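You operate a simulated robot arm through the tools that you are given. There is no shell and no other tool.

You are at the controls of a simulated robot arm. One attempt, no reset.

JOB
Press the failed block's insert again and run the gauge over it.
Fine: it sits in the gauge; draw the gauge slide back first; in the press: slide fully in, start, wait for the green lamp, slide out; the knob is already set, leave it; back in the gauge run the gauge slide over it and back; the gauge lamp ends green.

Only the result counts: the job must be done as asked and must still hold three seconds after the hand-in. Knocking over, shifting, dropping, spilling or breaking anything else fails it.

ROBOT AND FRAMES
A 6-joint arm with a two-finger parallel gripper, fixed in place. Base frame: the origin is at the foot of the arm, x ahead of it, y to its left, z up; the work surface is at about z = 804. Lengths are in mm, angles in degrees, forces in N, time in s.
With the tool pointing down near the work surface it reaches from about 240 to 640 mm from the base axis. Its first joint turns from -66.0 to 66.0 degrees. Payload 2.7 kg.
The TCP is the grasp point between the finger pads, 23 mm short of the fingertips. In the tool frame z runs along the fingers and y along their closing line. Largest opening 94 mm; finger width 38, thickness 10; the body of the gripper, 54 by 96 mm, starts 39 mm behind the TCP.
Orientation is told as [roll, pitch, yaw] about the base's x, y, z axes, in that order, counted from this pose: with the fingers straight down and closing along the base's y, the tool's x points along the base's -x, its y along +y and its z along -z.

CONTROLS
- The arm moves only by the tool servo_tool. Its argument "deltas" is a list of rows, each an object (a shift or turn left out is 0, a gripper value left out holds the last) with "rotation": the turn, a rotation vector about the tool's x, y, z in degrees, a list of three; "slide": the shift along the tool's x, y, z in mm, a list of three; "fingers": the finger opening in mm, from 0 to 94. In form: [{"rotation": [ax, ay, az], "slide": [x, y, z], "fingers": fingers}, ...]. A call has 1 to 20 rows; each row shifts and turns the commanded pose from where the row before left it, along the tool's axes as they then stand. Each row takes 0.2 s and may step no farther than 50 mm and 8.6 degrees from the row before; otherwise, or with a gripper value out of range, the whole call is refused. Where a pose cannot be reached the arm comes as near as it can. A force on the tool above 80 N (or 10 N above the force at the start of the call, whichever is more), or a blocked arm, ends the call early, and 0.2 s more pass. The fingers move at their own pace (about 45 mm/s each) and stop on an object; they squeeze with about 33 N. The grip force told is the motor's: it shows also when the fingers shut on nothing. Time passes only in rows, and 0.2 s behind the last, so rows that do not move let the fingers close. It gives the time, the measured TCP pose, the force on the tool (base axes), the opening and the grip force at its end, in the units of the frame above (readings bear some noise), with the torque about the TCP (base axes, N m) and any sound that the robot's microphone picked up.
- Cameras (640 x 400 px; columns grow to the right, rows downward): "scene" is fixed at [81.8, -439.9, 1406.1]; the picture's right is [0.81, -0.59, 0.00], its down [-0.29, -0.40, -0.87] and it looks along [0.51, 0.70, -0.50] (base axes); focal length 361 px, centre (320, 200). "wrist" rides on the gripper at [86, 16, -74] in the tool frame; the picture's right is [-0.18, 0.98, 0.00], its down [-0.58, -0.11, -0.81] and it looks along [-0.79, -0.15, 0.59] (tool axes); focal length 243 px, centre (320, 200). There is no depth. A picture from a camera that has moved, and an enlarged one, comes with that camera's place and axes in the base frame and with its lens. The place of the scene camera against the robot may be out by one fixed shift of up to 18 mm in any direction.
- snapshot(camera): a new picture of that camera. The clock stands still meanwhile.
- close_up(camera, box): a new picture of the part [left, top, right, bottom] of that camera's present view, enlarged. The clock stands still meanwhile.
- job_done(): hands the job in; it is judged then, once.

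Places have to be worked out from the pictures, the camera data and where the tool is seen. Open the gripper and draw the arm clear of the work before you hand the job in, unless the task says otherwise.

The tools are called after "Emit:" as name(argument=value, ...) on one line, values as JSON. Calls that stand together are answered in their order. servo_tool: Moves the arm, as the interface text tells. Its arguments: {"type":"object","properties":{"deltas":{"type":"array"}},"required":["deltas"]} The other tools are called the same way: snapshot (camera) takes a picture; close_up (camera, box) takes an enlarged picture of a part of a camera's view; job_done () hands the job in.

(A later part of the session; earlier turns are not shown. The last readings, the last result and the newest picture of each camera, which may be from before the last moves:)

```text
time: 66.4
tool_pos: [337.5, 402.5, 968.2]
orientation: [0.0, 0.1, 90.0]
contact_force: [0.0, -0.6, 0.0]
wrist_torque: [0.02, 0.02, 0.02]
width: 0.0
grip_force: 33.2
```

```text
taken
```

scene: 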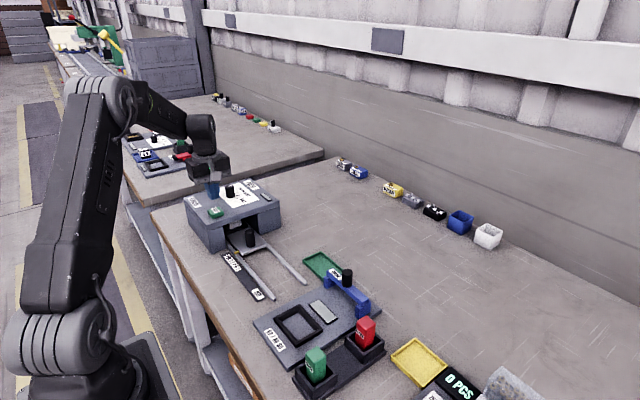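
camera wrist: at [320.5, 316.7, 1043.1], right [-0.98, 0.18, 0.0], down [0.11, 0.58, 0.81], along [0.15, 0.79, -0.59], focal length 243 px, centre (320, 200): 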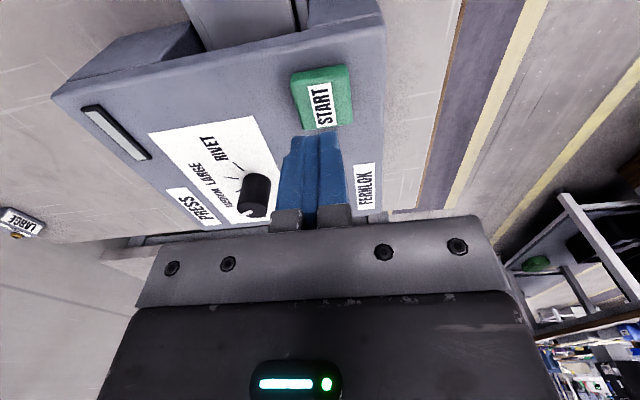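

The button is nearly below the fingers at ≈(334, 403), top z≈897. Lower a bit for a refined look.

Emit:
servo_tool(deltas=[{"slide": [0, 2.5, 20]}, {"slide": [0, 0, 10]}, {"slide": [0, 0, 0]}, {"slide": [0, 0, 0]}])

Emit:
close_up(camera="wrist", box=[220, 40, 420, 165])

Emit:
close_up(camera="scene", box=[170, 160, 290, 260])

```text
time: 67.4
tool_pos: [333.6, 403.4, 938.4]
orientation: [0.0, 0.0, 89.9]
contact_force: [-0.3, -0.4, -0.3]
wrist_torque: [0.0, -0.01, 0.0]
width: 0.0
grip_force: 33.4
```

```text
3.20 times, centred on (320, 102) of wrist
camera zoom: at [317.0, 316.2, 1012.4], right [-0.98, 0.18, 0.0], down [0.11, 0.58, 0.81], along [0.15, 0.79, -0.59], focal length 776 px, centre (320, 512)
```

zoom: 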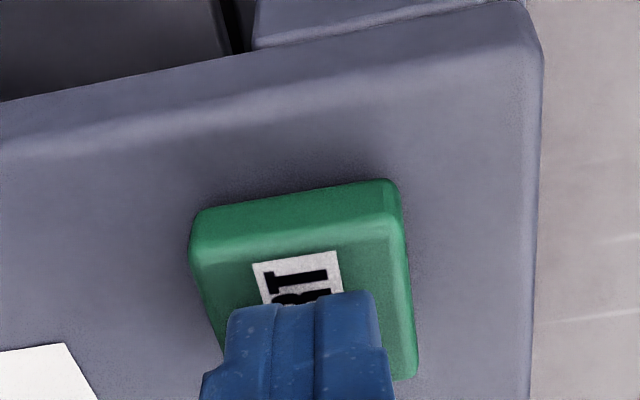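

```text
4.00 times, centred on (230, 210) of scene
camera zoom: at [81.8, -439.9, 1406.1], right [0.81, -0.59, 0.0], down [-0.29, -0.4, -0.87], along [0.51, 0.7, -0.5], focal length 1444 px, centre (680, 160)
```

zoom: 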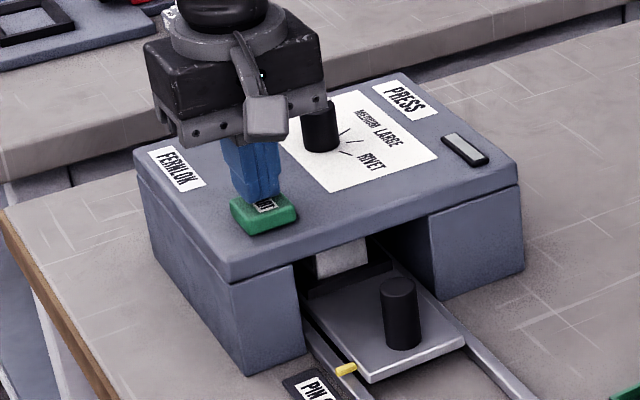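

Fingertips are right over the button. Descend to just above, then press in small steps watching the force.

Emit:
servo_tool(deltas=[{"slide": [0, 0, 8]}, {"slide": [0, 0, 4]}, {"slide": [0, 0, 2]}, {"slide": [0, 0, 2]}, {"slide": [0, 0, 0]}])

Emit:
close_up(camera="scene", box=[170, 160, 290, 260])

```text
time: 68.6
tool_pos: [334.9, 404.1, 924.4]
orientation: [-0.1, -0.2, 89.9]
contact_force: [-12.8, -2.0, 32.9]
wrist_torque: [-0.28, 0.26, -0.07]
width: 0.0
grip_force: 33.4
heard: click
```

```text
4.00 times, centred on (230, 210) of scene
camera zoom: at [81.1, -440.4, 1405.9], right [0.81, -0.59, 0.0], down [-0.29, -0.4, -0.87], along [0.51, 0.7, -0.5], focal length 1444 px, centre (680, 160)
```

zoom: 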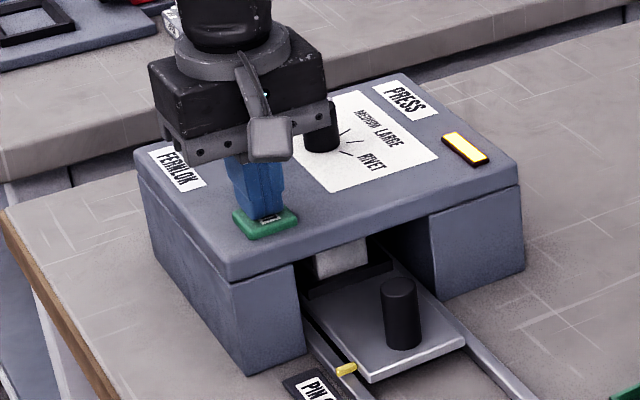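

A click and the press lamp turned amber: cycle running. Lift off the button and wait for green.

Emit:
servo_tool(deltas=[{"slide": [0, 0, -15]}, {"slide": [0, 0, -25]}, {"slide": [0, 0, 0]}, {"slide": [0, 0, 0]}, {"slide": [0, 0, 0]}, {"slide": [0, 0, 0]}])

Emit:
close_up(camera="scene", box=[170, 160, 290, 260])

```text
time: 70.0
tool_pos: [331.8, 400.5, 961.4]
orientation: [0.0, 0.1, 90.0]
contact_force: [-0.1, 0.4, -0.1]
wrist_torque: [0.0, 0.0, 0.0]
width: 0.1
grip_force: 32.9
```

```text
4.00 times, centred on (230, 210) of scene
camera zoom: at [81.8, -439.9, 1406.1], right [0.81, -0.59, 0.0], down [-0.29, -0.4, -0.87], along [0.51, 0.7, -0.5], focal length 1444 px, centre (680, 160)
```

zoom: 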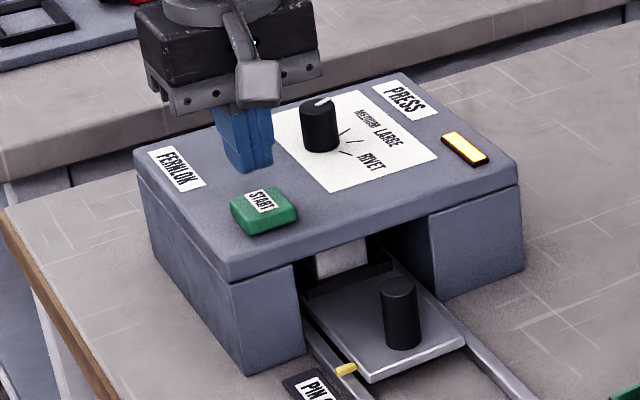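

Still amber. Meanwhile move, at height, to above the slide knob with fingers opening, and keep waiting.

Emit:
servo_tool(deltas=[{"slide": [27, -19, 0]}, {"slide": [27, -19, 0]}, {"slide": [27, -18.5, 0], "fingers": 60}, {"slide": [0, 0, 0]}, {"slide": [0, 0, 0]}, {"slide": [0, 0, 0]}, {"slide": [0, 0, 0]}, {"slide": [0, 0, 0]}, {"slide": [0, 0, 0]}])

Emit:
close_up(camera="scene", box=[170, 160, 290, 260])

Emit:
snapshot(camera="wrist")

```text
time: 72.0
tool_pos: [390.7, 320.1, 962.3]
orientation: [0.0, 0.1, 90.0]
contact_force: [0.5, 0.2, -0.6]
wrist_torque: [-0.04, -0.01, 0.0]
width: 60.1
grip_force: 0.1
```

```text
4.00 times, centred on (230, 210) of scene
camera zoom: at [81.8, -439.9, 1406.1], right [0.81, -0.59, 0.0], down [-0.29, -0.4, -0.87], along [0.51, 0.7, -0.5], focal length 1444 px, centre (680, 160)
```

zoom: 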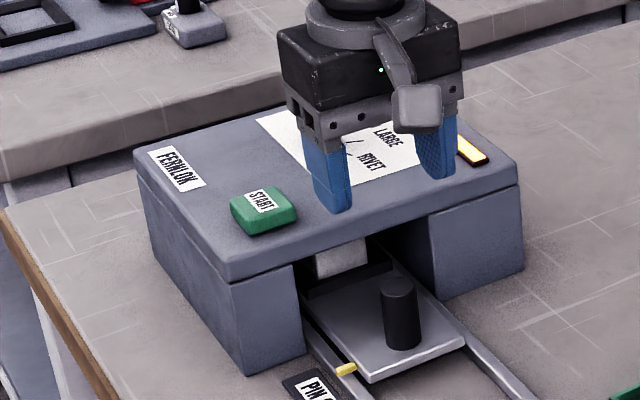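

```text
taken
camera wrist: at [373.4, 233.7, 1036.0], right [-0.98, 0.18, 0.0], down [0.11, 0.58, 0.81], along [0.15, 0.79, -0.59], focal length 243 px, centre (320, 200)
```

wrist: 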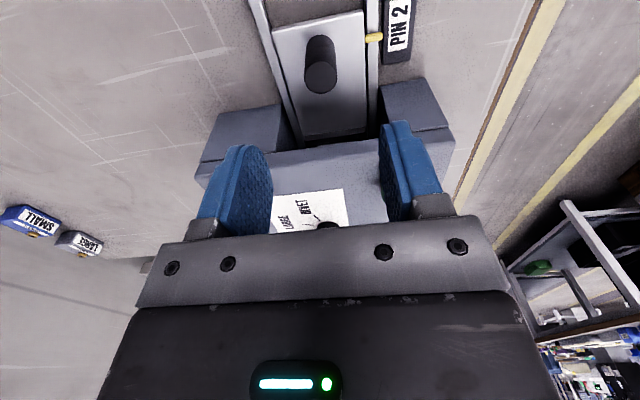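

Knob measured at (388.7, 320). Lamp is still amber — wait.

Emit:
servo_tool(deltas=[{"slide": [0, 0, 0]}, {"slide": [0, 0, 0]}, {"slide": [0, 0, 0]}, {"slide": [0, 0, 0]}, {"slide": [0, 0, 0]}, {"slide": [0, 0, 0]}, {"slide": [0, 0, 0]}, {"slide": [0, 0, 0]}, {"slide": [0, 0, 0]}, {"slide": [0, 0, 0]}])

Emit:
close_up(camera="scene", box=[170, 160, 290, 260])

```text
time: 74.2
tool_pos: [390.6, 319.8, 960.9]
orientation: [0.1, 0.0, 90.1]
contact_force: [-0.3, -0.1, 0.1]
wrist_torque: [-0.02, -0.01, 0.01]
width: 60.0
grip_force: 0.1
```

```text
4.00 times, centred on (230, 210) of scene
camera zoom: at [81.8, -439.9, 1406.1], right [0.81, -0.59, 0.0], down [-0.29, -0.4, -0.87], along [0.51, 0.7, -0.5], focal length 1444 px, centre (680, 160)
```

zoom: 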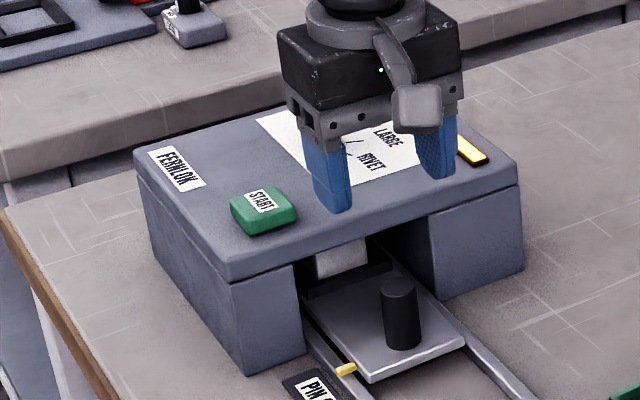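

Still amber at 74 s; wait further.

Emit:
servo_tool(deltas=[{"slide": [0, 0, 0]}, {"slide": [0, 0, 0]}, {"slide": [0, 0, 0]}, {"slide": [0, 0, 0]}, {"slide": [0, 0, 0]}, {"slide": [0, 0, 0]}, {"slide": [0, 0, 0]}, {"slide": [0, 0, 0]}, {"slide": [0, 0, 0]}, {"slide": [0, 0, 0]}, {"slide": [0, 0, 0]}, {"slide": [0, 0, 0]}, {"slide": [0, 0, 0]}, {"slide": [0, 0, 0]}, {"slide": [0, 0, 0]}])

Emit:
close_up(camera="scene", box=[170, 160, 290, 260])

```text
time: 77.4
tool_pos: [389.8, 320.6, 960.9]
orientation: [0.0, 0.0, 89.9]
contact_force: [-0.4, -0.1, -0.9]
wrist_torque: [0.01, 0.0, 0.0]
width: 59.7
grip_force: 0.1
```

```text
4.00 times, centred on (230, 210) of scene
camera zoom: at [81.8, -439.9, 1406.1], right [0.81, -0.59, 0.0], down [-0.29, -0.4, -0.87], along [0.51, 0.7, -0.5], focal length 1444 px, centre (680, 160)
```

zoom: 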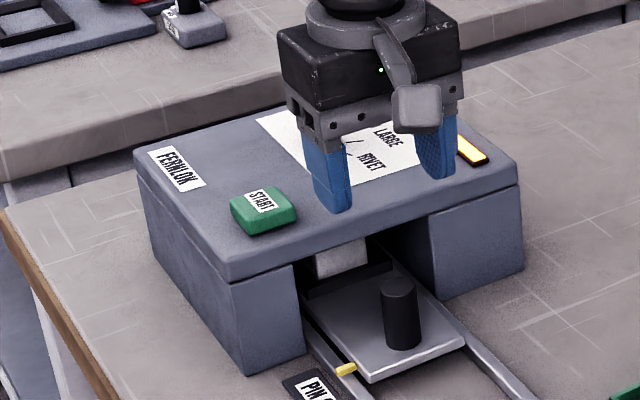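

Still amber; wait 4 s more.

Emit:
servo_tool(deltas=[{"slide": [0, 0, 0]}, {"slide": [0, 0, 0]}, {"slide": [0, 0, 0]}, {"slide": [0, 0, 0]}, {"slide": [0, 0, 0]}, {"slide": [0, 0, 0]}, {"slide": [0, 0, 0]}, {"slide": [0, 0, 0]}, {"slide": [0, 0, 0]}, {"slide": [0, 0, 0]}, {"slide": [0, 0, 0]}, {"slide": [0, 0, 0]}, {"slide": [0, 0, 0]}, {"slide": [0, 0, 0]}, {"slide": [0, 0, 0]}, {"slide": [0, 0, 0]}, {"slide": [0, 0, 0]}, {"slide": [0, 0, 0]}, {"slide": [0, 0, 0]}, {"slide": [0, 0, 0]}])

Emit:
close_up(camera="scene", box=[170, 160, 290, 260])

```text
time: 81.6
tool_pos: [390.1, 320.3, 961.9]
orientation: [0.0, 0.0, 90.0]
contact_force: [0.0, 0.0, 0.8]
wrist_torque: [-0.01, -0.05, -0.02]
width: 60.0
grip_force: 0.0
```

```text
4.00 times, centred on (230, 210) of scene
camera zoom: at [81.8, -439.9, 1406.1], right [0.81, -0.59, 0.0], down [-0.29, -0.4, -0.87], along [0.51, 0.7, -0.5], focal length 1444 px, centre (680, 160)
```

zoom: 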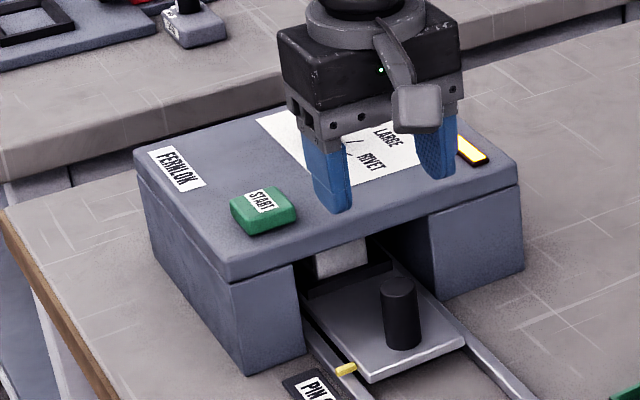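

13 s in and still amber; keep waiting.

Emit:
servo_tool(deltas=[{"slide": [0, 0, 0]}, {"slide": [0, 0, 0]}, {"slide": [0, 0, 0]}, {"slide": [0, 0, 0]}, {"slide": [0, 0, 0]}, {"slide": [0, 0, 0]}, {"slide": [0, 0, 0]}, {"slide": [0, 0, 0]}, {"slide": [0, 0, 0]}, {"slide": [0, 0, 0]}, {"slide": [0, 0, 0]}, {"slide": [0, 0, 0]}, {"slide": [0, 0, 0]}, {"slide": [0, 0, 0]}, {"slide": [0, 0, 0]}, {"slide": [0, 0, 0]}, {"slide": [0, 0, 0]}, {"slide": [0, 0, 0]}, {"slide": [0, 0, 0]}, {"slide": [0, 0, 0]}])

Emit:
close_up(camera="scene", box=[170, 160, 290, 260])

```text
time: 85.8
tool_pos: [390.5, 319.9, 961.9]
orientation: [0.0, 0.0, 90.0]
contact_force: [0.4, 1.1, 0.1]
wrist_torque: [-0.02, 0.01, 0.06]
width: 60.2
grip_force: 0.1
```

```text
4.00 times, centred on (230, 210) of scene
camera zoom: at [81.8, -439.9, 1406.1], right [0.81, -0.59, 0.0], down [-0.29, -0.4, -0.87], along [0.51, 0.7, -0.5], focal length 1444 px, centre (680, 160)
```

zoom: 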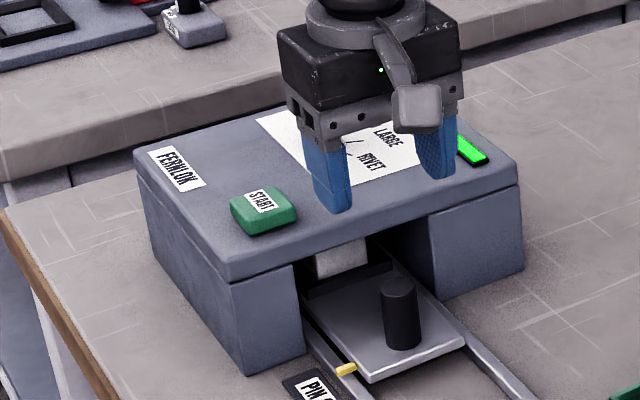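

Press lamp is green. Descend around the knob and grip it.

Emit:
servo_tool(deltas=[{"slide": [0, 0, 40]}, {"slide": [0, 0, 40]}, {"slide": [0, 0, 20]}, {"slide": [0, 0, 8]}, {"slide": [0, 0, 0]}, {"fingers": 35}, {"fingers": 15}, {"fingers": 15}, {"fingers": 15}, {"fingers": 15}])

Emit:
snapshot(camera="wrist")

```text
time: 88.0
tool_pos: [390.7, 320.4, 852.9]
orientation: [0.2, 0.1, 90.0]
contact_force: [-21.7, -0.7, 5.1]
wrist_torque: [-0.31, -0.49, -0.04]
width: 23.6
grip_force: 45.2
```

```text
taken
camera wrist: at [373.2, 234.2, 929.1], right [-0.98, 0.18, 0.0], down [0.11, 0.58, 0.81], along [0.15, 0.79, -0.59], focal length 243 px, centre (320, 200)
```

wrist: 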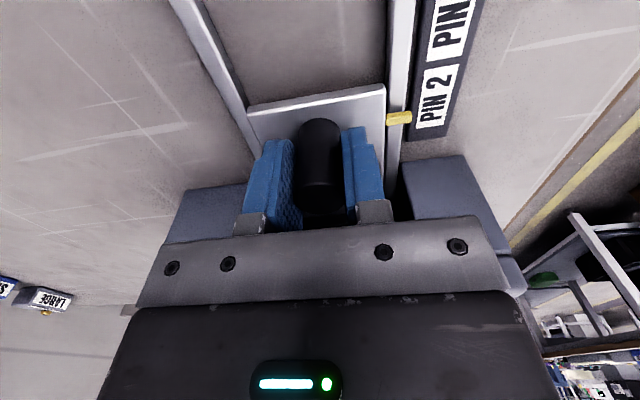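

Gripped; relieve the −22 N side load (−x 1 mm) and pull the slide out gently.

Emit:
servo_tool(deltas=[{"slide": [0, 0.6, 0]}, {"slide": [0, 0.5, 0]}, {"slide": [4, 0, 0]}, {"slide": [5, 0, 0]}, {"slide": [5, 0, 0]}, {"slide": [5, 0, 0]}, {"slide": [5, 0, 0]}, {"slide": [0, 0, 0]}])

Emit:
close_up(camera="scene", box=[190, 180, 310, 280])

```text
time: 89.8
tool_pos: [389.7, 296.0, 855.3]
orientation: [0.1, 0.0, 89.9]
contact_force: [-9.8, -0.4, 8.4]
wrist_torque: [-0.68, 0.76, 0.1]
width: 23.5
grip_force: 45.1
```

```text
4.00 times, centred on (250, 230) of scene
camera zoom: at [81.5, -440.0, 1406.1], right [0.81, -0.59, 0.0], down [-0.29, -0.4, -0.87], along [0.51, 0.7, -0.5], focal length 1444 px, centre (600, 80)
```

zoom: 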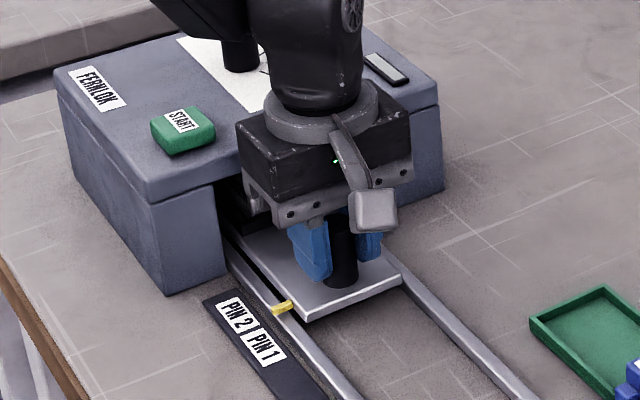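

It pulls out cleanly. Continue 40 mm.

Emit:
servo_tool(deltas=[{"slide": [5, 0, 0]}, {"slide": [5, 0, 0]}, {"slide": [5, 0, 0]}, {"slide": [5, 0, 0]}, {"slide": [5, 0, 0]}, {"slide": [5, 0, 0]}, {"slide": [5, 0, 0]}, {"slide": [0, 0, 0]}])

```text
time: 91.6
tool_pos: [389.8, 262.3, 853.5]
orientation: [0.0, -0.1, 90.0]
contact_force: [-4.0, -0.6, 17.0]
wrist_torque: [-0.08, 0.67, 0.04]
width: 23.7
grip_force: 45.2
```

Emit:
servo_tool(deltas=[{"slide": [5, 0, -0.6]}, {"slide": [5, 0, -0.6]}, {"slide": [5, 0, 0]}, {"slide": [5, 0, 0]}, {"slide": [5, 0, 0]}, {"slide": [5, 0, 0]}, {"slide": [5, 0, 0]}, {"slide": [0, 0, 0]}])

Emit:
close_up(camera="scene", box=[200, 190, 320, 290])

```text
time: 93.4
tool_pos: [390.5, 226.5, 853.6]
orientation: [0.1, -0.1, 90.0]
contact_force: [2.5, 0.1, -11.4]
wrist_torque: [0.86, -0.87, 0.04]
width: 23.8
grip_force: 44.7
```

```text
4.00 times, centred on (260, 240) of scene
camera zoom: at [82.0, -439.8, 1406.1], right [0.81, -0.59, 0.0], down [-0.29, -0.4, -0.87], along [0.51, 0.7, -0.5], focal length 1444 px, centre (560, 40)
```

zoom: 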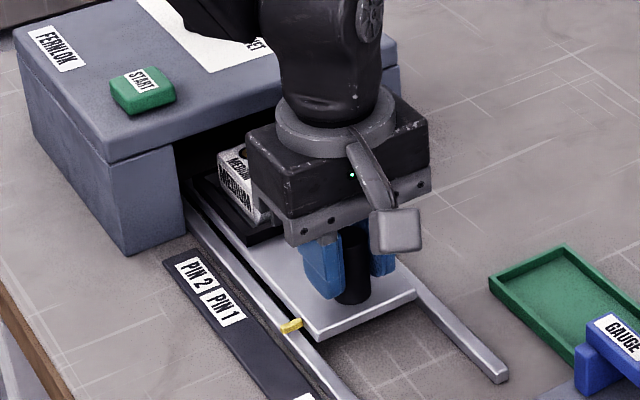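

Block is emerging. Continue pulling 35 mm with a slight downward correction.

Emit:
servo_tool(deltas=[{"slide": [5, 0, 0.5]}, {"slide": [5, 0, 0]}, {"slide": [5, 0, 0]}, {"slide": [5, 0, 0]}, {"slide": [5, 0, 0]}, {"slide": [5, 0, 0]}, {"slide": [5, 0, 0]}, {"slide": [0, 0, 0]}])

```text
time: 95.2
tool_pos: [389.8, 191.9, 853.9]
orientation: [0.2, 0.0, 90.0]
contact_force: [-0.5, 0.7, -14.5]
wrist_torque: [0.55, -0.87, 0.17]
width: 23.8
grip_force: 44.9
```

Emit:
servo_tool(deltas=[{"slide": [5, 0, 0.5]}, {"slide": [5, 0, 0]}, {"slide": [5, 0, 0]}, {"slide": [5, 0, 0]}, {"slide": [4, 0, 0]}, {"slide": [3, 0, 0]}, {"slide": [0, 0, 0]}])

Emit:
close_up(camera="scene", box=[210, 200, 330, 300])

```text
time: 96.8
tool_pos: [389.3, 164.7, 853.2]
orientation: [0.0, -0.1, 90.0]
contact_force: [-11.5, -1.7, 2.8]
wrist_torque: [-0.53, -0.47, -0.06]
width: 23.4
grip_force: 45.5
```

```text
4.00 times, centred on (270, 250) of scene
camera zoom: at [81.5, -439.9, 1406.1], right [0.81, -0.59, 0.0], down [-0.29, -0.4, -0.87], along [0.51, 0.7, -0.5], focal length 1444 px, centre (520, 0)
```

zoom: 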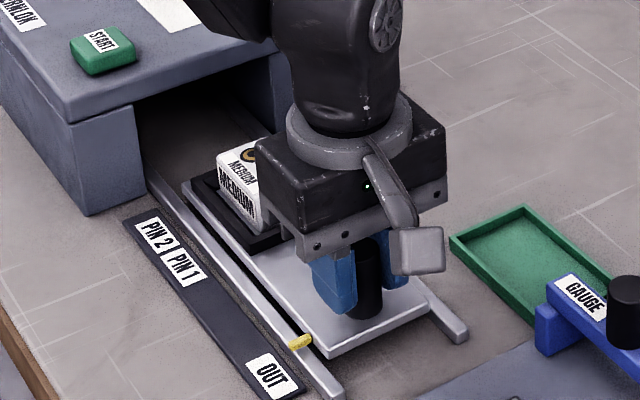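

Emit:
servo_tool(deltas=[{"slide": [2, 0, 0]}, {"slide": [2, 0, 0]}, {"slide": [0, 0, 0]}])

Emit:
close_up(camera="scene", box=[210, 200, 330, 300])

```text
time: 97.6
tool_pos: [390.0, 161.1, 854.5]
orientation: [0.0, 0.0, 90.0]
contact_force: [-6.6, 1.4, -1.7]
wrist_torque: [-0.36, 0.58, 0.15]
width: 23.8
grip_force: 44.6
```

```text
4.00 times, centred on (270, 250) of scene
camera zoom: at [81.7, -439.9, 1406.1], right [0.81, -0.59, 0.0], down [-0.29, -0.4, -0.87], along [0.51, 0.7, -0.5], focal length 1444 px, centre (520, 0)
```

zoom: 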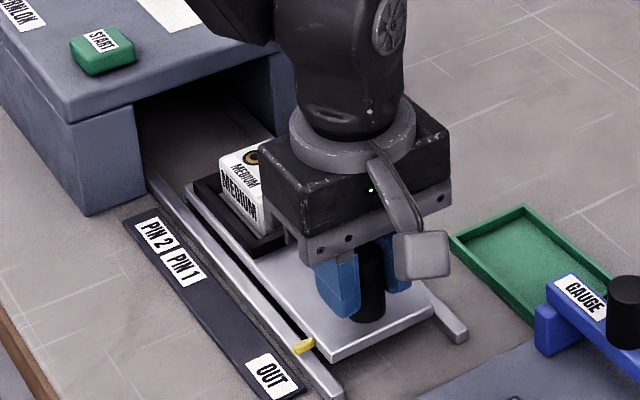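

Pointer is at its original OUT place. One more small pull to feel the stop.

Emit:
servo_tool(deltas=[{"slide": [1, 0, 0]}, {"slide": [1, 0, 0]}, {"slide": [0, 0, 0]}])

```text
time: 98.4
tool_pos: [389.7, 161.0, 854.0]
orientation: [-0.1, -0.1, 90.1]
contact_force: [-4.1, 19.7, -8.7]
wrist_torque: [-0.25, 0.76, 0.2]
width: 23.5
grip_force: 44.7
```

Slide is out at its stop. Relax, open, rise, and turn the tool back to yaw 0.

Emit:
servo_tool(deltas=[{"slide": [-1.5, 0, 0]}, {"fingers": 40}, {"fingers": 60}, {"fingers": 60}, {"slide": [0, 0, -30]}, {"slide": [0, 0, -40]}, {"slide": [0, 0, -20]}, {"slide": [0, 0, 0]}])

Emit:
servo_tool(deltas=[{"rotation": [0, 0, 8]}, {"rotation": [0, 0, 8]}, {"rotation": [0, 0, 8]}, {"rotation": [0, 0, 8]}, {"rotation": [0, 0, 8]}, {"rotation": [0, 0, 8]}, {"rotation": [0, 0, 8]}, {"rotation": [0, 0, 8]}, {"rotation": [0, 0, 8]}, {"rotation": [0, 0, 8]}, {"rotation": [0, 0, 8]}, {"rotation": [0, 0, 2]}, {"slide": [0, 42, 0], "fingers": 85}, {"slide": [0, 42, 0]}, {"slide": [0, 40, 0]}, {"slide": [0, 0, 0]}, {"slide": [0, 0, 0]}])

Emit:
snapshot(camera="wrist")

Emit:
close_up(camera="wrist", box=[200, 0, 440, 150])

Emit:
snapshot(camera="scene")

```text
time: 100.2
tool_pos: [389.9, 161.5, 943.5]
orientation: [0.0, 0.0, 89.9]
contact_force: [0.0, -0.2, 0.9]
wrist_torque: [0.0, 0.01, 0.01]
width: 59.8
grip_force: 0.2
```

```text
time: 103.8
tool_pos: [389.2, 284.6, 941.9]
orientation: [-0.1, 0.0, 0.0]
contact_force: [0.7, 0.6, 0.4]
wrist_torque: [0.0, 0.0, -0.01]
width: 84.8
grip_force: 0.0
```

```text
taken
camera wrist: at [302.2, 299.9, 1016.8], right [0.18, 0.98, 0.0], down [0.58, -0.11, 0.81], along [0.79, -0.15, -0.59], focal length 243 px, centre (320, 200)
```

wrist: 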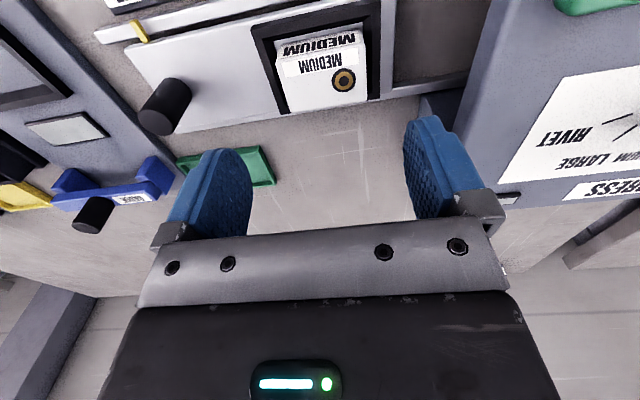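

```text
2.67 times, centred on (320, 75) of wrist
camera zoom: at [302.2, 299.9, 1016.8], right [0.18, 0.98, 0.0], down [0.58, -0.11, 0.81], along [0.79, -0.15, -0.59], focal length 647 px, centre (320, 533)
```

zoom: 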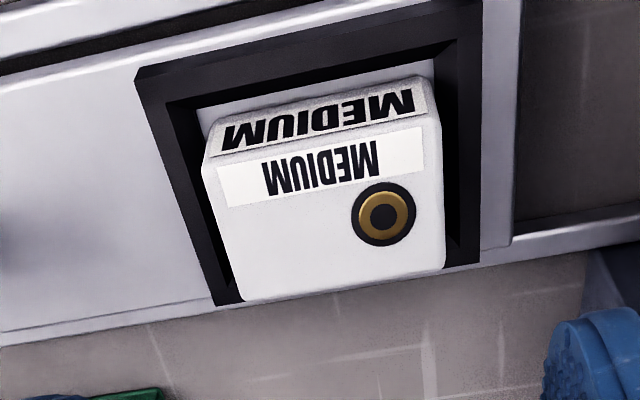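

```text
taken
```

scene: 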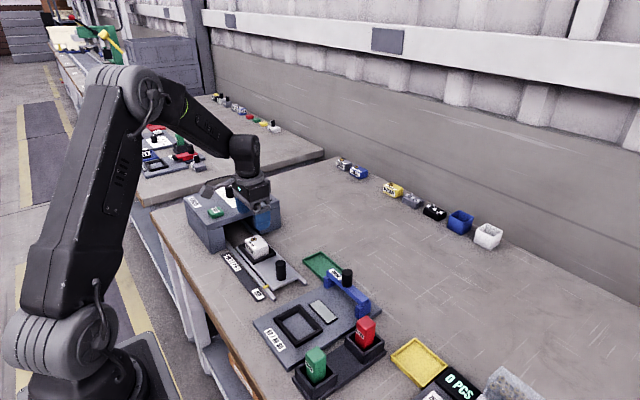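

The insert now looks seated deeper, and the block sits at ≈(389.0, 286.2). Align and descend to the same grip height (z≈858), then close.

Emit:
servo_tool(deltas=[{"slide": [-1.1, 1.7, 30]}, {"slide": [0, 0, 30]}, {"slide": [0, 0, 17]}, {"slide": [0, 0, 7]}, {"slide": [0, 0, 0]}, {"slide": [0, 0, 0]}])

Emit:
close_up(camera="wrist", box=[160, 30, 480, 230])

Emit:
close_up(camera="scene", box=[220, 210, 300, 275])

```text
time: 105.2
tool_pos: [389.6, 285.4, 859.3]
orientation: [0.1, 0.0, 0.1]
contact_force: [-0.3, 0.0, -1.1]
wrist_torque: [0.0, -0.04, -0.01]
width: 85.0
grip_force: 0.0
```

```text
2.00 times, centred on (320, 130) of wrist
camera zoom: at [304.2, 302.1, 933.6], right [0.18, 0.98, 0.0], down [0.58, -0.11, 0.81], along [0.79, -0.15, -0.59], focal length 485 px, centre (320, 340)
```

zoom: 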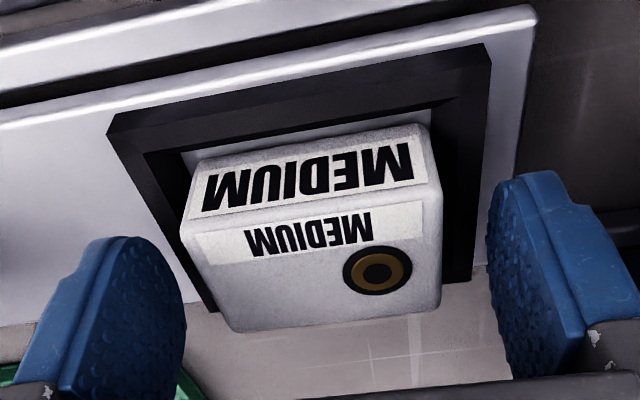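

```text
6.15 times, centred on (260, 242) of scene
camera zoom: at [81.8, -439.9, 1406.1], right [0.81, -0.59, 0.0], down [-0.29, -0.4, -0.87], along [0.51, 0.7, -0.5], focal length 2222 px, centre (689, -62)
```

zoom: 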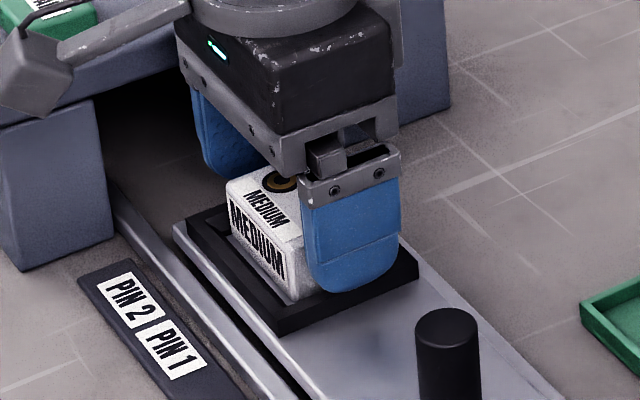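

Insert is flush now, and alignment matches. Close and lift.

Emit:
servo_tool(deltas=[{"fingers": 70}, {"fingers": 62}, {"fingers": 45}, {"fingers": 45}, {"fingers": 45}])

Emit:
close_up(camera="wrist", box=[160, 30, 480, 230])

```text
time: 106.4
tool_pos: [392.1, 286.0, 858.8]
orientation: [0.0, 0.0, -0.1]
contact_force: [0.4, -0.7, 0.1]
wrist_torque: [-0.03, 0.01, 0.01]
width: 59.3
grip_force: 33.1
```

```text
2.00 times, centred on (320, 130) of wrist
camera zoom: at [304.2, 302.1, 933.7], right [0.18, 0.98, 0.0], down [0.58, -0.11, 0.81], along [0.79, -0.15, -0.59], focal length 485 px, centre (320, 340)
```

zoom: 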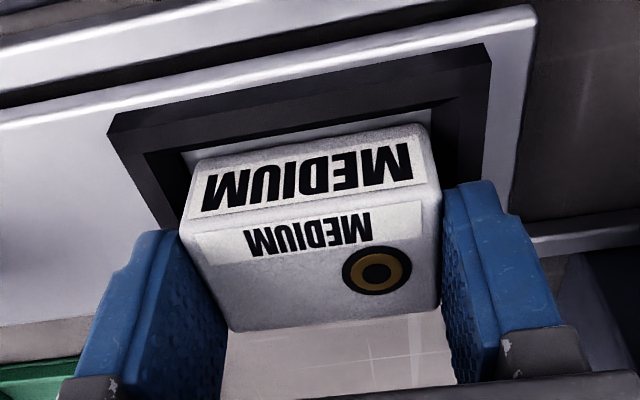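

Gripped. Lift and carry back over the gauge (camera readings give a displacement of −47.1, −264.9).

Emit:
servo_tool(deltas=[{"slide": [0, 0, -5]}, {"slide": [0, 0, -15]}, {"slide": [0, 0, -25]}, {"slide": [0, 0, -25]}, {"slide": [6.7, -37.9, 0]}, {"slide": [6.7, -37.8, 0]}, {"slide": [6.7, -37.9, 0]}, {"slide": [6.8, -37.8, 0]}, {"slide": [6.7, -37.9, 0]}, {"slide": [6.8, -37.8, 0]}, {"slide": [6.7, -37.8, 0]}, {"slide": [0, 0, 20]}, {"slide": [0, 0, 18]}, {"slide": [0, 0, 0]}, {"slide": [0, 0, 0]}])

Emit:
snapshot(camera="wrist")

Emit:
close_up(camera="wrist", box=[200, 0, 440, 150])

Emit:
close_up(camera="scene", box=[230, 250, 350, 350])

```text
time: 109.6
tool_pos: [343.6, 20.7, 891.9]
orientation: [-0.1, -0.1, 0.0]
contact_force: [0.0, -0.2, -0.4]
wrist_torque: [-0.02, 0.0, 0.02]
width: 59.0
grip_force: 33.2
```

```text
taken
camera wrist: at [256.8, 36.8, 966.4], right [0.18, 0.98, 0.0], down [0.58, -0.11, 0.81], along [0.79, -0.15, -0.59], focal length 243 px, centre (320, 200)
```

wrist: 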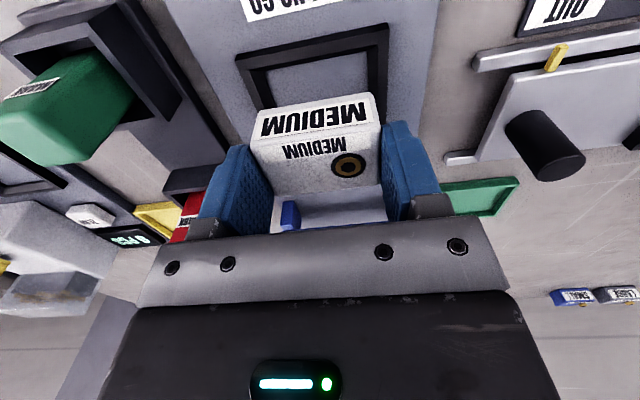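

```text
2.67 times, centred on (320, 75) of wrist
camera zoom: at [256.8, 36.8, 966.4], right [0.18, 0.98, 0.0], down [0.58, -0.11, 0.81], along [0.79, -0.15, -0.59], focal length 647 px, centre (320, 533)
```

zoom: 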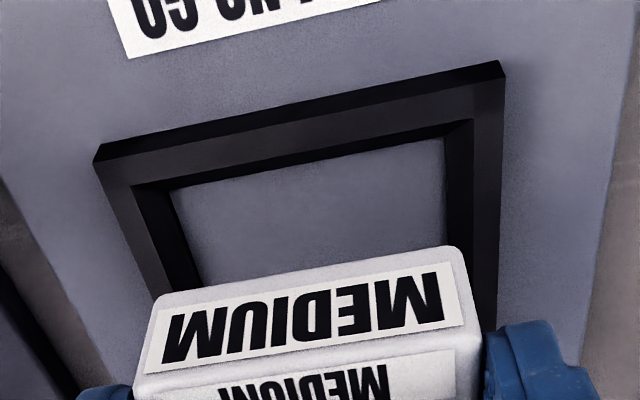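

```text
4.00 times, centred on (290, 300) of scene
camera zoom: at [81.8, -439.9, 1406.1], right [0.81, -0.59, 0.0], down [-0.29, -0.4, -0.87], along [0.51, 0.7, -0.5], focal length 1444 px, centre (440, -200)
```

zoom: 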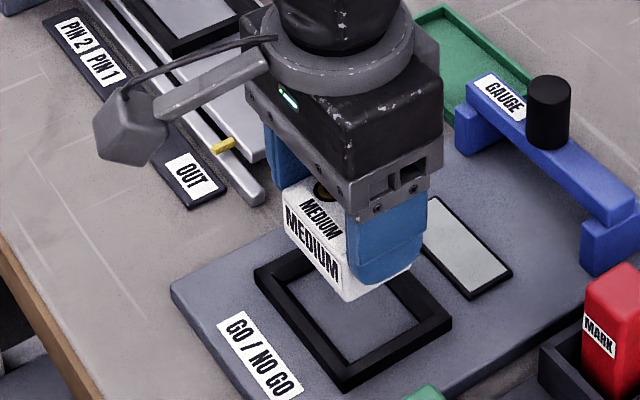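

Frame-to-block image matches the earlier lifted view. Descend to near the seat, then creep.

Emit:
servo_tool(deltas=[{"slide": [0, 0, 15]}, {"slide": [0, 0, 12]}, {"slide": [0, 0, 6]}, {"slide": [0, 0, 3]}, {"slide": [0, 0, 0]}])

Emit:
close_up(camera="wrist", box=[160, 30, 480, 230])

```text
time: 110.8
tool_pos: [345.5, 21.1, 855.1]
orientation: [0.0, 0.1, 0.0]
contact_force: [-0.9, -0.8, -1.0]
wrist_torque: [-0.02, -0.03, -0.03]
width: 59.2
grip_force: 33.0
```

```text
2.00 times, centred on (320, 130) of wrist
camera zoom: at [257.8, 37.0, 930.7], right [0.18, 0.98, 0.0], down [0.58, -0.11, 0.81], along [0.79, -0.15, -0.59], focal length 485 px, centre (320, 340)
```

zoom: 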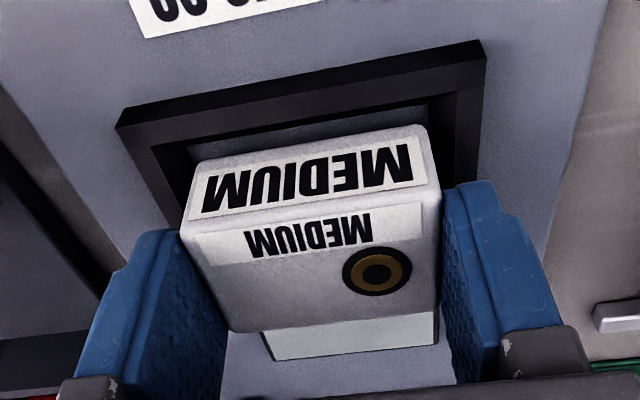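

Emit:
servo_tool(deltas=[{"slide": [0, 0, 1]}, {"slide": [0, 0, 1]}, {"slide": [0, 0, 0]}])

Emit:
servo_tool(deltas=[{"slide": [0, 0, 1]}, {"slide": [0, 0, 0]}])

```text
time: 111.6
tool_pos: [343.5, 21.2, 852.3]
orientation: [0.0, 0.1, 0.0]
contact_force: [0.1, -0.3, -1.0]
wrist_torque: [0.01, 0.0, 0.01]
width: 59.2
grip_force: 33.1
```

```text
time: 112.2
tool_pos: [343.8, 20.0, 852.8]
orientation: [0.0, -0.1, 0.0]
contact_force: [0.7, 0.3, -1.3]
wrist_torque: [-0.03, 0.0, 0.0]
width: 59.1
grip_force: 33.0
```

No contact yet at z≈852; keep creeping.

Emit:
servo_tool(deltas=[{"slide": [0, 0, 1]}, {"slide": [0, 0, 0]}])

Emit:
servo_tool(deltas=[{"slide": [0, 0, 0.7]}, {"slide": [0, 0, 0]}])

Emit:
close_up(camera="wrist", box=[160, 30, 480, 230])

```text
time: 112.8
tool_pos: [345.0, 21.8, 851.5]
orientation: [0.0, 0.1, -0.1]
contact_force: [-0.1, -0.3, -0.4]
wrist_torque: [-0.02, 0.04, -0.03]
width: 59.0
grip_force: 32.3
```

```text
time: 113.4
tool_pos: [343.3, 19.9, 851.2]
orientation: [0.0, -0.1, 0.0]
contact_force: [0.0, 0.8, 1.1]
wrist_torque: [0.0, -0.04, -0.01]
width: 59.0
grip_force: 33.1
```

```text
2.00 times, centred on (320, 130) of wrist
camera zoom: at [257.0, 37.2, 925.7], right [0.18, 0.98, 0.0], down [0.58, -0.11, 0.81], along [0.79, -0.15, -0.59], focal length 485 px, centre (320, 340)
```

zoom: 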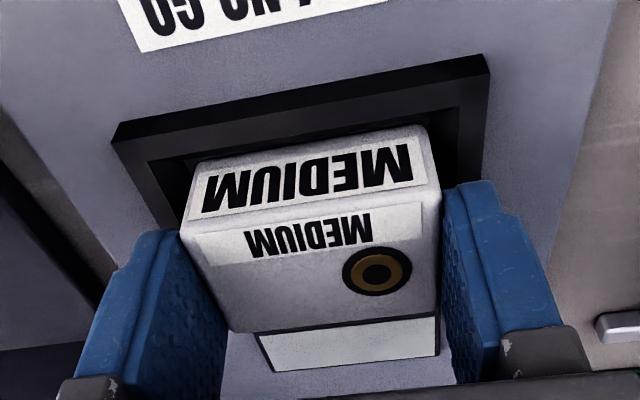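

Very close to the original seated view. Continue 0.7 mm steps.

Emit:
servo_tool(deltas=[{"slide": [0, 0, 0.7]}, {"slide": [0, 0, 0]}])

Emit:
servo_tool(deltas=[{"slide": [0, 0, 0.6]}, {"slide": [0, 0, 0]}])

```text
time: 114.0
tool_pos: [344.4, 21.2, 851.6]
orientation: [0.0, 0.0, 0.0]
contact_force: [-2.5, 2.5, 8.9]
wrist_torque: [-0.02, 0.11, 0.02]
width: 59.1
grip_force: 32.7
```

```text
time: 114.6
tool_pos: [344.6, 21.2, 849.9]
orientation: [0.0, 0.1, -0.1]
contact_force: [-6.2, 0.0, 23.3]
wrist_torque: [-0.01, 0.24, -0.02]
width: 59.1
grip_force: 33.1
```

Seated on the gauge floor (Fz 23 N). Ease up slightly, release, and rise.

Emit:
servo_tool(deltas=[{"slide": [0, 0, -0.8]}, {"fingers": 62}, {"fingers": 68}, {"fingers": 78}, {"fingers": 85}, {"slide": [0, 0, 0]}])

Emit:
close_up(camera="wrist", box=[160, 30, 480, 230])

Emit:
close_up(camera="scene", box=[230, 270, 350, 370])

```text
time: 116.0
tool_pos: [344.6, 20.3, 852.6]
orientation: [-0.1, 0.0, 0.1]
contact_force: [-0.7, 0.0, 0.0]
wrist_torque: [-0.02, -0.03, 0.0]
width: 84.9
grip_force: 0.0
```

```text
2.00 times, centred on (320, 130) of wrist
camera zoom: at [257.4, 36.8, 925.9], right [0.18, 0.98, 0.0], down [0.58, -0.11, 0.81], along [0.79, -0.15, -0.59], focal length 485 px, centre (320, 340)
```

zoom: 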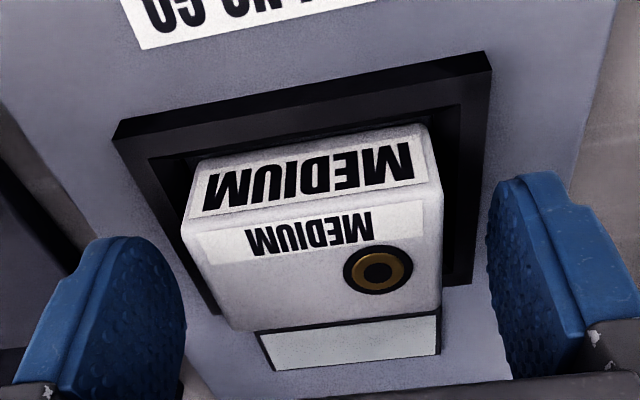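

```text
4.00 times, centred on (290, 320) of scene
camera zoom: at [81.8, -439.9, 1406.1], right [0.81, -0.59, 0.0], down [-0.29, -0.4, -0.87], along [0.51, 0.7, -0.5], focal length 1444 px, centre (440, -280)
```

zoom: 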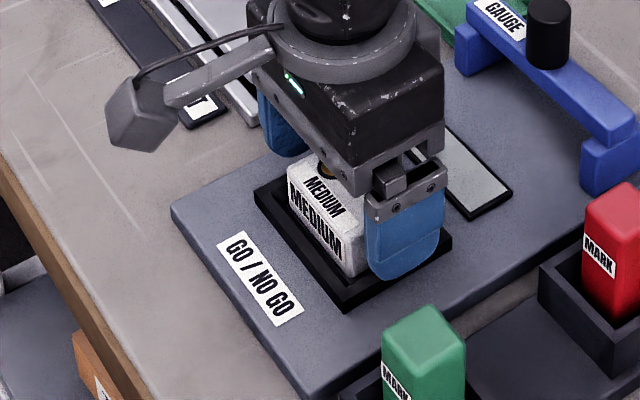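

Block released in the gauge nest. Rise and move over the gauge slide knob at ≈(475, 20).

Emit:
servo_tool(deltas=[{"slide": [0, 0, -20]}, {"slide": [0, 0, -45]}, {"slide": [0, 0, -45], "fingers": 60}, {"slide": [-44, 0, 0]}, {"slide": [-44, 0, 0]}, {"slide": [-42, 0, 0]}, {"slide": [0, 0, 0]}, {"slide": [0, 0, 0]}])

Emit:
snapshot(camera="wrist")

Emit:
close_up(camera="wrist", box=[240, 50, 400, 150])

Emit:
close_up(camera="scene", box=[250, 250, 390, 350])

```text
time: 117.8
tool_pos: [475.0, 19.9, 960.8]
orientation: [0.1, -0.1, 0.0]
contact_force: [0.6, 0.1, 0.3]
wrist_torque: [0.01, 0.03, 0.01]
width: 59.7
grip_force: 0.0
```

```text
taken
camera wrist: at [387.4, 35.7, 1036.3], right [0.18, 0.98, 0.0], down [0.58, -0.11, 0.81], along [0.79, -0.15, -0.59], focal length 243 px, centre (320, 200)
```

wrist: 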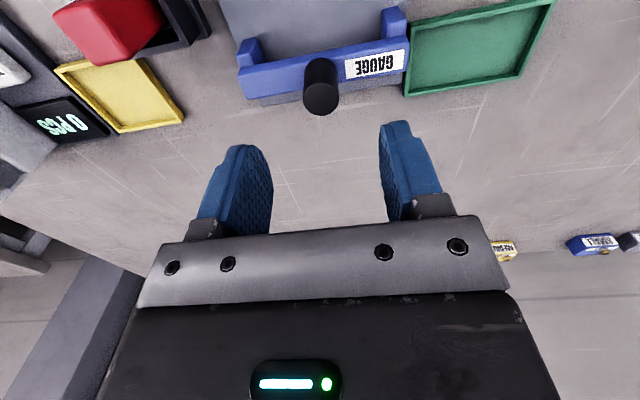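

```text
4.00 times, centred on (320, 100) of wrist
camera zoom: at [387.4, 35.7, 1036.3], right [0.18, 0.98, 0.0], down [0.58, -0.11, 0.81], along [0.79, -0.15, -0.59], focal length 970 px, centre (320, 600)
```

zoom: 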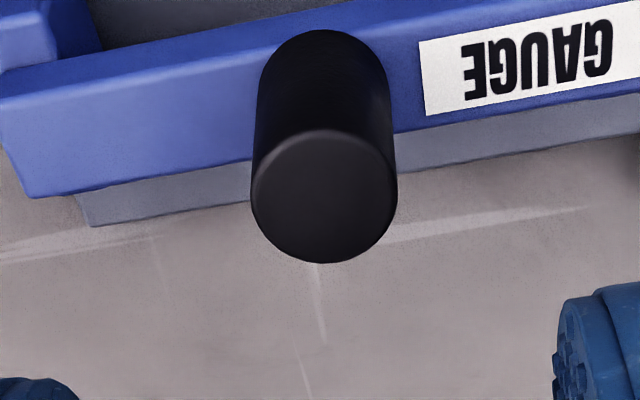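

```text
4.00 times, centred on (320, 300) of scene
camera zoom: at [81.8, -439.9, 1406.1], right [0.81, -0.59, 0.0], down [-0.29, -0.4, -0.87], along [0.51, 0.7, -0.5], focal length 1444 px, centre (320, -200)
```

zoom: 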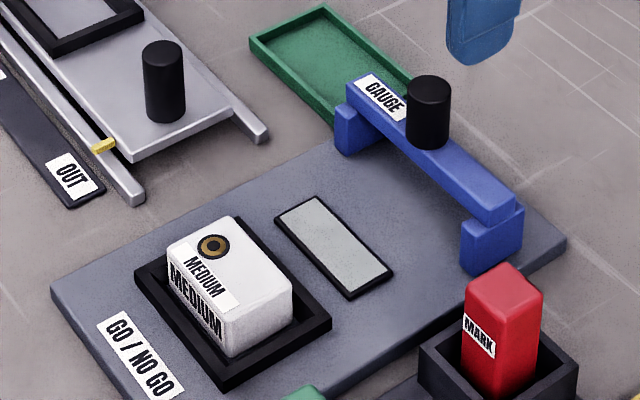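

Knob is right below (≈(473.6, 20.2)). Descend to z≈890 and grip.

Emit:
servo_tool(deltas=[{"slide": [0, 0, 35]}, {"slide": [0, 0, 25]}, {"slide": [0, 0, 11]}, {"slide": [0, 0, 0]}, {"fingers": 35}, {"fingers": 15}, {"fingers": 15}, {"fingers": 15}, {"fingers": 15}])

```text
time: 119.8
tool_pos: [473.7, 20.5, 889.8]
orientation: [0.0, 0.0, 0.0]
contact_force: [0.3, -1.0, -1.7]
wrist_torque: [0.34, -0.05, 0.03]
width: 23.7
grip_force: 45.1
```

Balanced grip. Run the gauge slide toward the block (−x), 60 mm first.

Emit:
servo_tool(deltas=[{"slide": [4, 0, 0]}, {"slide": [6, 0, 0]}, {"slide": [6, 0, 0]}, {"slide": [6, 0, 0]}, {"slide": [6, 0, 0]}, {"slide": [6, 0, 0]}, {"slide": [6, 0, 0]}, {"slide": [6, 0, 0]}, {"slide": [6, 0, 0]}, {"slide": [0, 0, 0]}])

Emit:
close_up(camera="scene", box=[250, 250, 390, 350])

```text
time: 122.0
tool_pos: [422.6, 20.7, 890.8]
orientation: [0.0, -0.1, -0.1]
contact_force: [1.8, -23.4, 14.5]
wrist_torque: [0.21, -1.31, -0.1]
width: 23.5
grip_force: 44.6
```

```text
4.00 times, centred on (320, 300) of scene
camera zoom: at [81.6, -440.5, 1405.9], right [0.81, -0.59, 0.0], down [-0.29, -0.4, -0.87], along [0.51, 0.7, -0.5], focal length 1444 px, centre (320, -200)
```

zoom: 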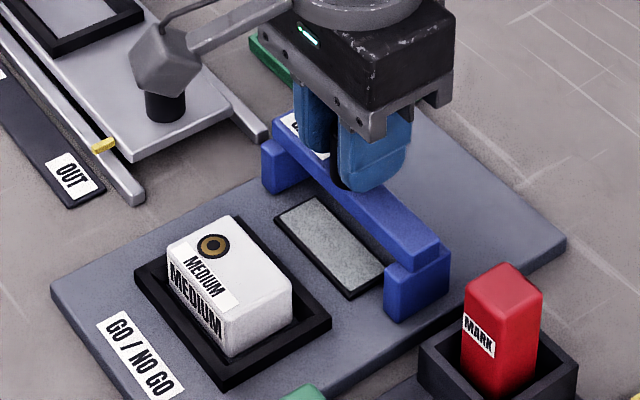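

Correct −y 1 mm and up 0.8 mm, then continue.

Emit:
servo_tool(deltas=[{"slide": [0, -0.6, -0.8]}, {"slide": [0, -0.6, 0]}, {"slide": [5, 0, 0]}, {"slide": [5, 0, 0]}, {"slide": [5, 0, 0]}, {"slide": [5, 0, 0]}, {"slide": [0, 0, 0]}])

```text
time: 123.6
tool_pos: [402.7, 19.7, 889.9]
orientation: [0.0, 0.2, 0.0]
contact_force: [-0.1, 1.4, -8.1]
wrist_torque: [-0.48, 0.21, 0.05]
width: 23.8
grip_force: 45.3
```

Good. Continue in smaller steps as the beam starts over the block.

Emit:
servo_tool(deltas=[{"slide": [4, 0, 0]}, {"slide": [4, 0, 0]}, {"slide": [4, 0, 0]}, {"slide": [4, 0, 0]}, {"slide": [4, 0, 0]}, {"slide": [4, 0, 0]}, {"slide": [4, 0, 0]}, {"slide": [0, 0, 0]}])

Emit:
close_up(camera="scene", box=[240, 250, 360, 350])

Emit:
snapshot(camera="wrist")

```text
time: 125.4
tool_pos: [374.6, 20.7, 890.3]
orientation: [0.0, 0.1, 0.1]
contact_force: [-0.4, 13.2, -11.9]
wrist_torque: [-0.34, 0.79, -0.08]
width: 23.4
grip_force: 45.8
```

```text
4.00 times, centred on (300, 300) of scene
camera zoom: at [82.0, -439.6, 1406.2], right [0.81, -0.59, 0.0], down [-0.29, -0.4, -0.87], along [0.51, 0.7, -0.5], focal length 1444 px, centre (400, -200)
```

zoom: 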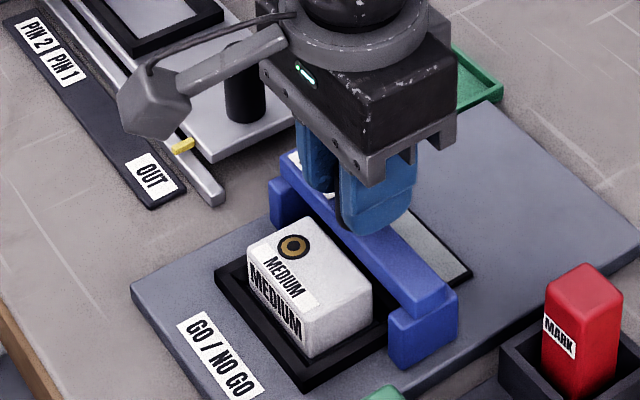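

```text
taken
camera wrist: at [287.4, 36.3, 965.3], right [0.18, 0.98, 0.0], down [0.58, -0.11, 0.81], along [0.79, -0.15, -0.59], focal length 243 px, centre (320, 200)
```

wrist: 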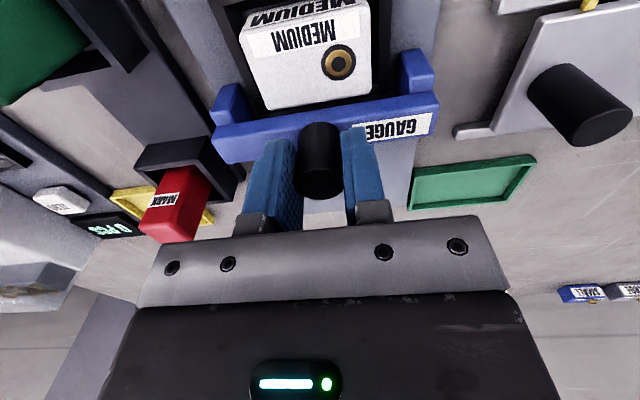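

Beam reaches the block edge; no resistance. Continue over the block with small corrections.

Emit:
servo_tool(deltas=[{"slide": [3, 0.5, 0.6]}, {"slide": [3, 0, 0]}, {"slide": [3, 0, 0]}, {"slide": [3, 0, 0]}, {"slide": [3, 0, 0]}, {"slide": [3, 0, 0]}, {"slide": [0, 0, 0]}])

Emit:
close_up(camera="scene", box=[240, 250, 360, 350])

```text
time: 127.0
tool_pos: [356.7, 20.5, 889.8]
orientation: [0.0, -0.1, 0.0]
contact_force: [0.3, 6.9, 17.9]
wrist_torque: [-0.44, -0.36, -0.07]
width: 23.5
grip_force: 45.0
```

```text
4.00 times, centred on (300, 300) of scene
camera zoom: at [81.6, -439.8, 1406.1], right [0.81, -0.59, 0.0], down [-0.29, -0.4, -0.87], along [0.51, 0.7, -0.5], focal length 1444 px, centre (400, -200)
```

zoom: 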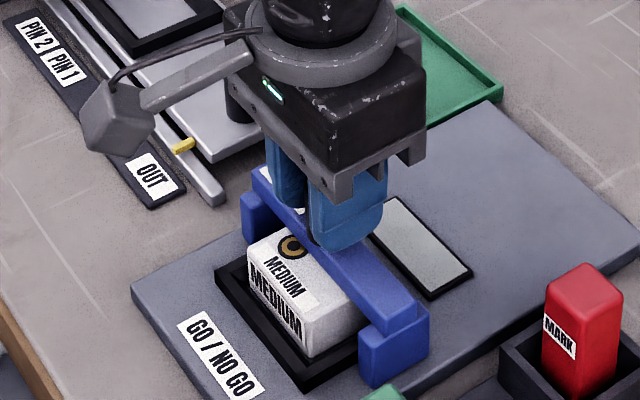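

Already past the old NO-GO position with no resistance. Continue.

Emit:
servo_tool(deltas=[{"slide": [3, 0, -0.8]}, {"slide": [3, 0, 0]}, {"slide": [3, 0, 0]}, {"slide": [3, 0, 0]}, {"slide": [3, 0, 0]}, {"slide": [3, 0, 0]}, {"slide": [0, 0, 0]}])

Emit:
close_up(camera="scene", box=[240, 250, 360, 350])

```text
time: 128.6
tool_pos: [338.5, 19.7, 890.7]
orientation: [0.0, 0.1, 0.1]
contact_force: [0.3, -8.3, 7.8]
wrist_torque: [0.43, -0.36, -0.07]
width: 23.6
grip_force: 45.0
```

```text
4.00 times, centred on (300, 300) of scene
camera zoom: at [81.7, -440.1, 1406.0], right [0.81, -0.59, 0.0], down [-0.29, -0.4, -0.87], along [0.51, 0.7, -0.5], focal length 1444 px, centre (400, -200)
```

zoom: 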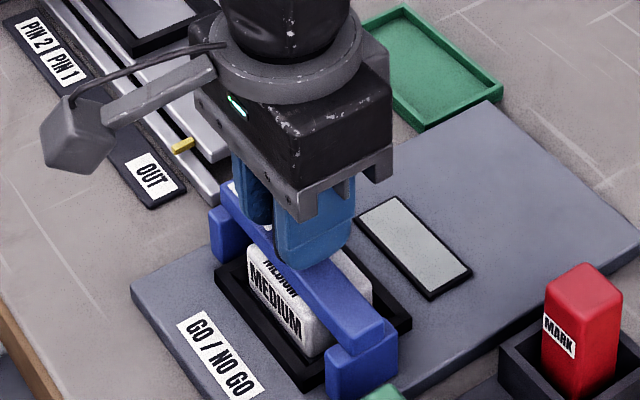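

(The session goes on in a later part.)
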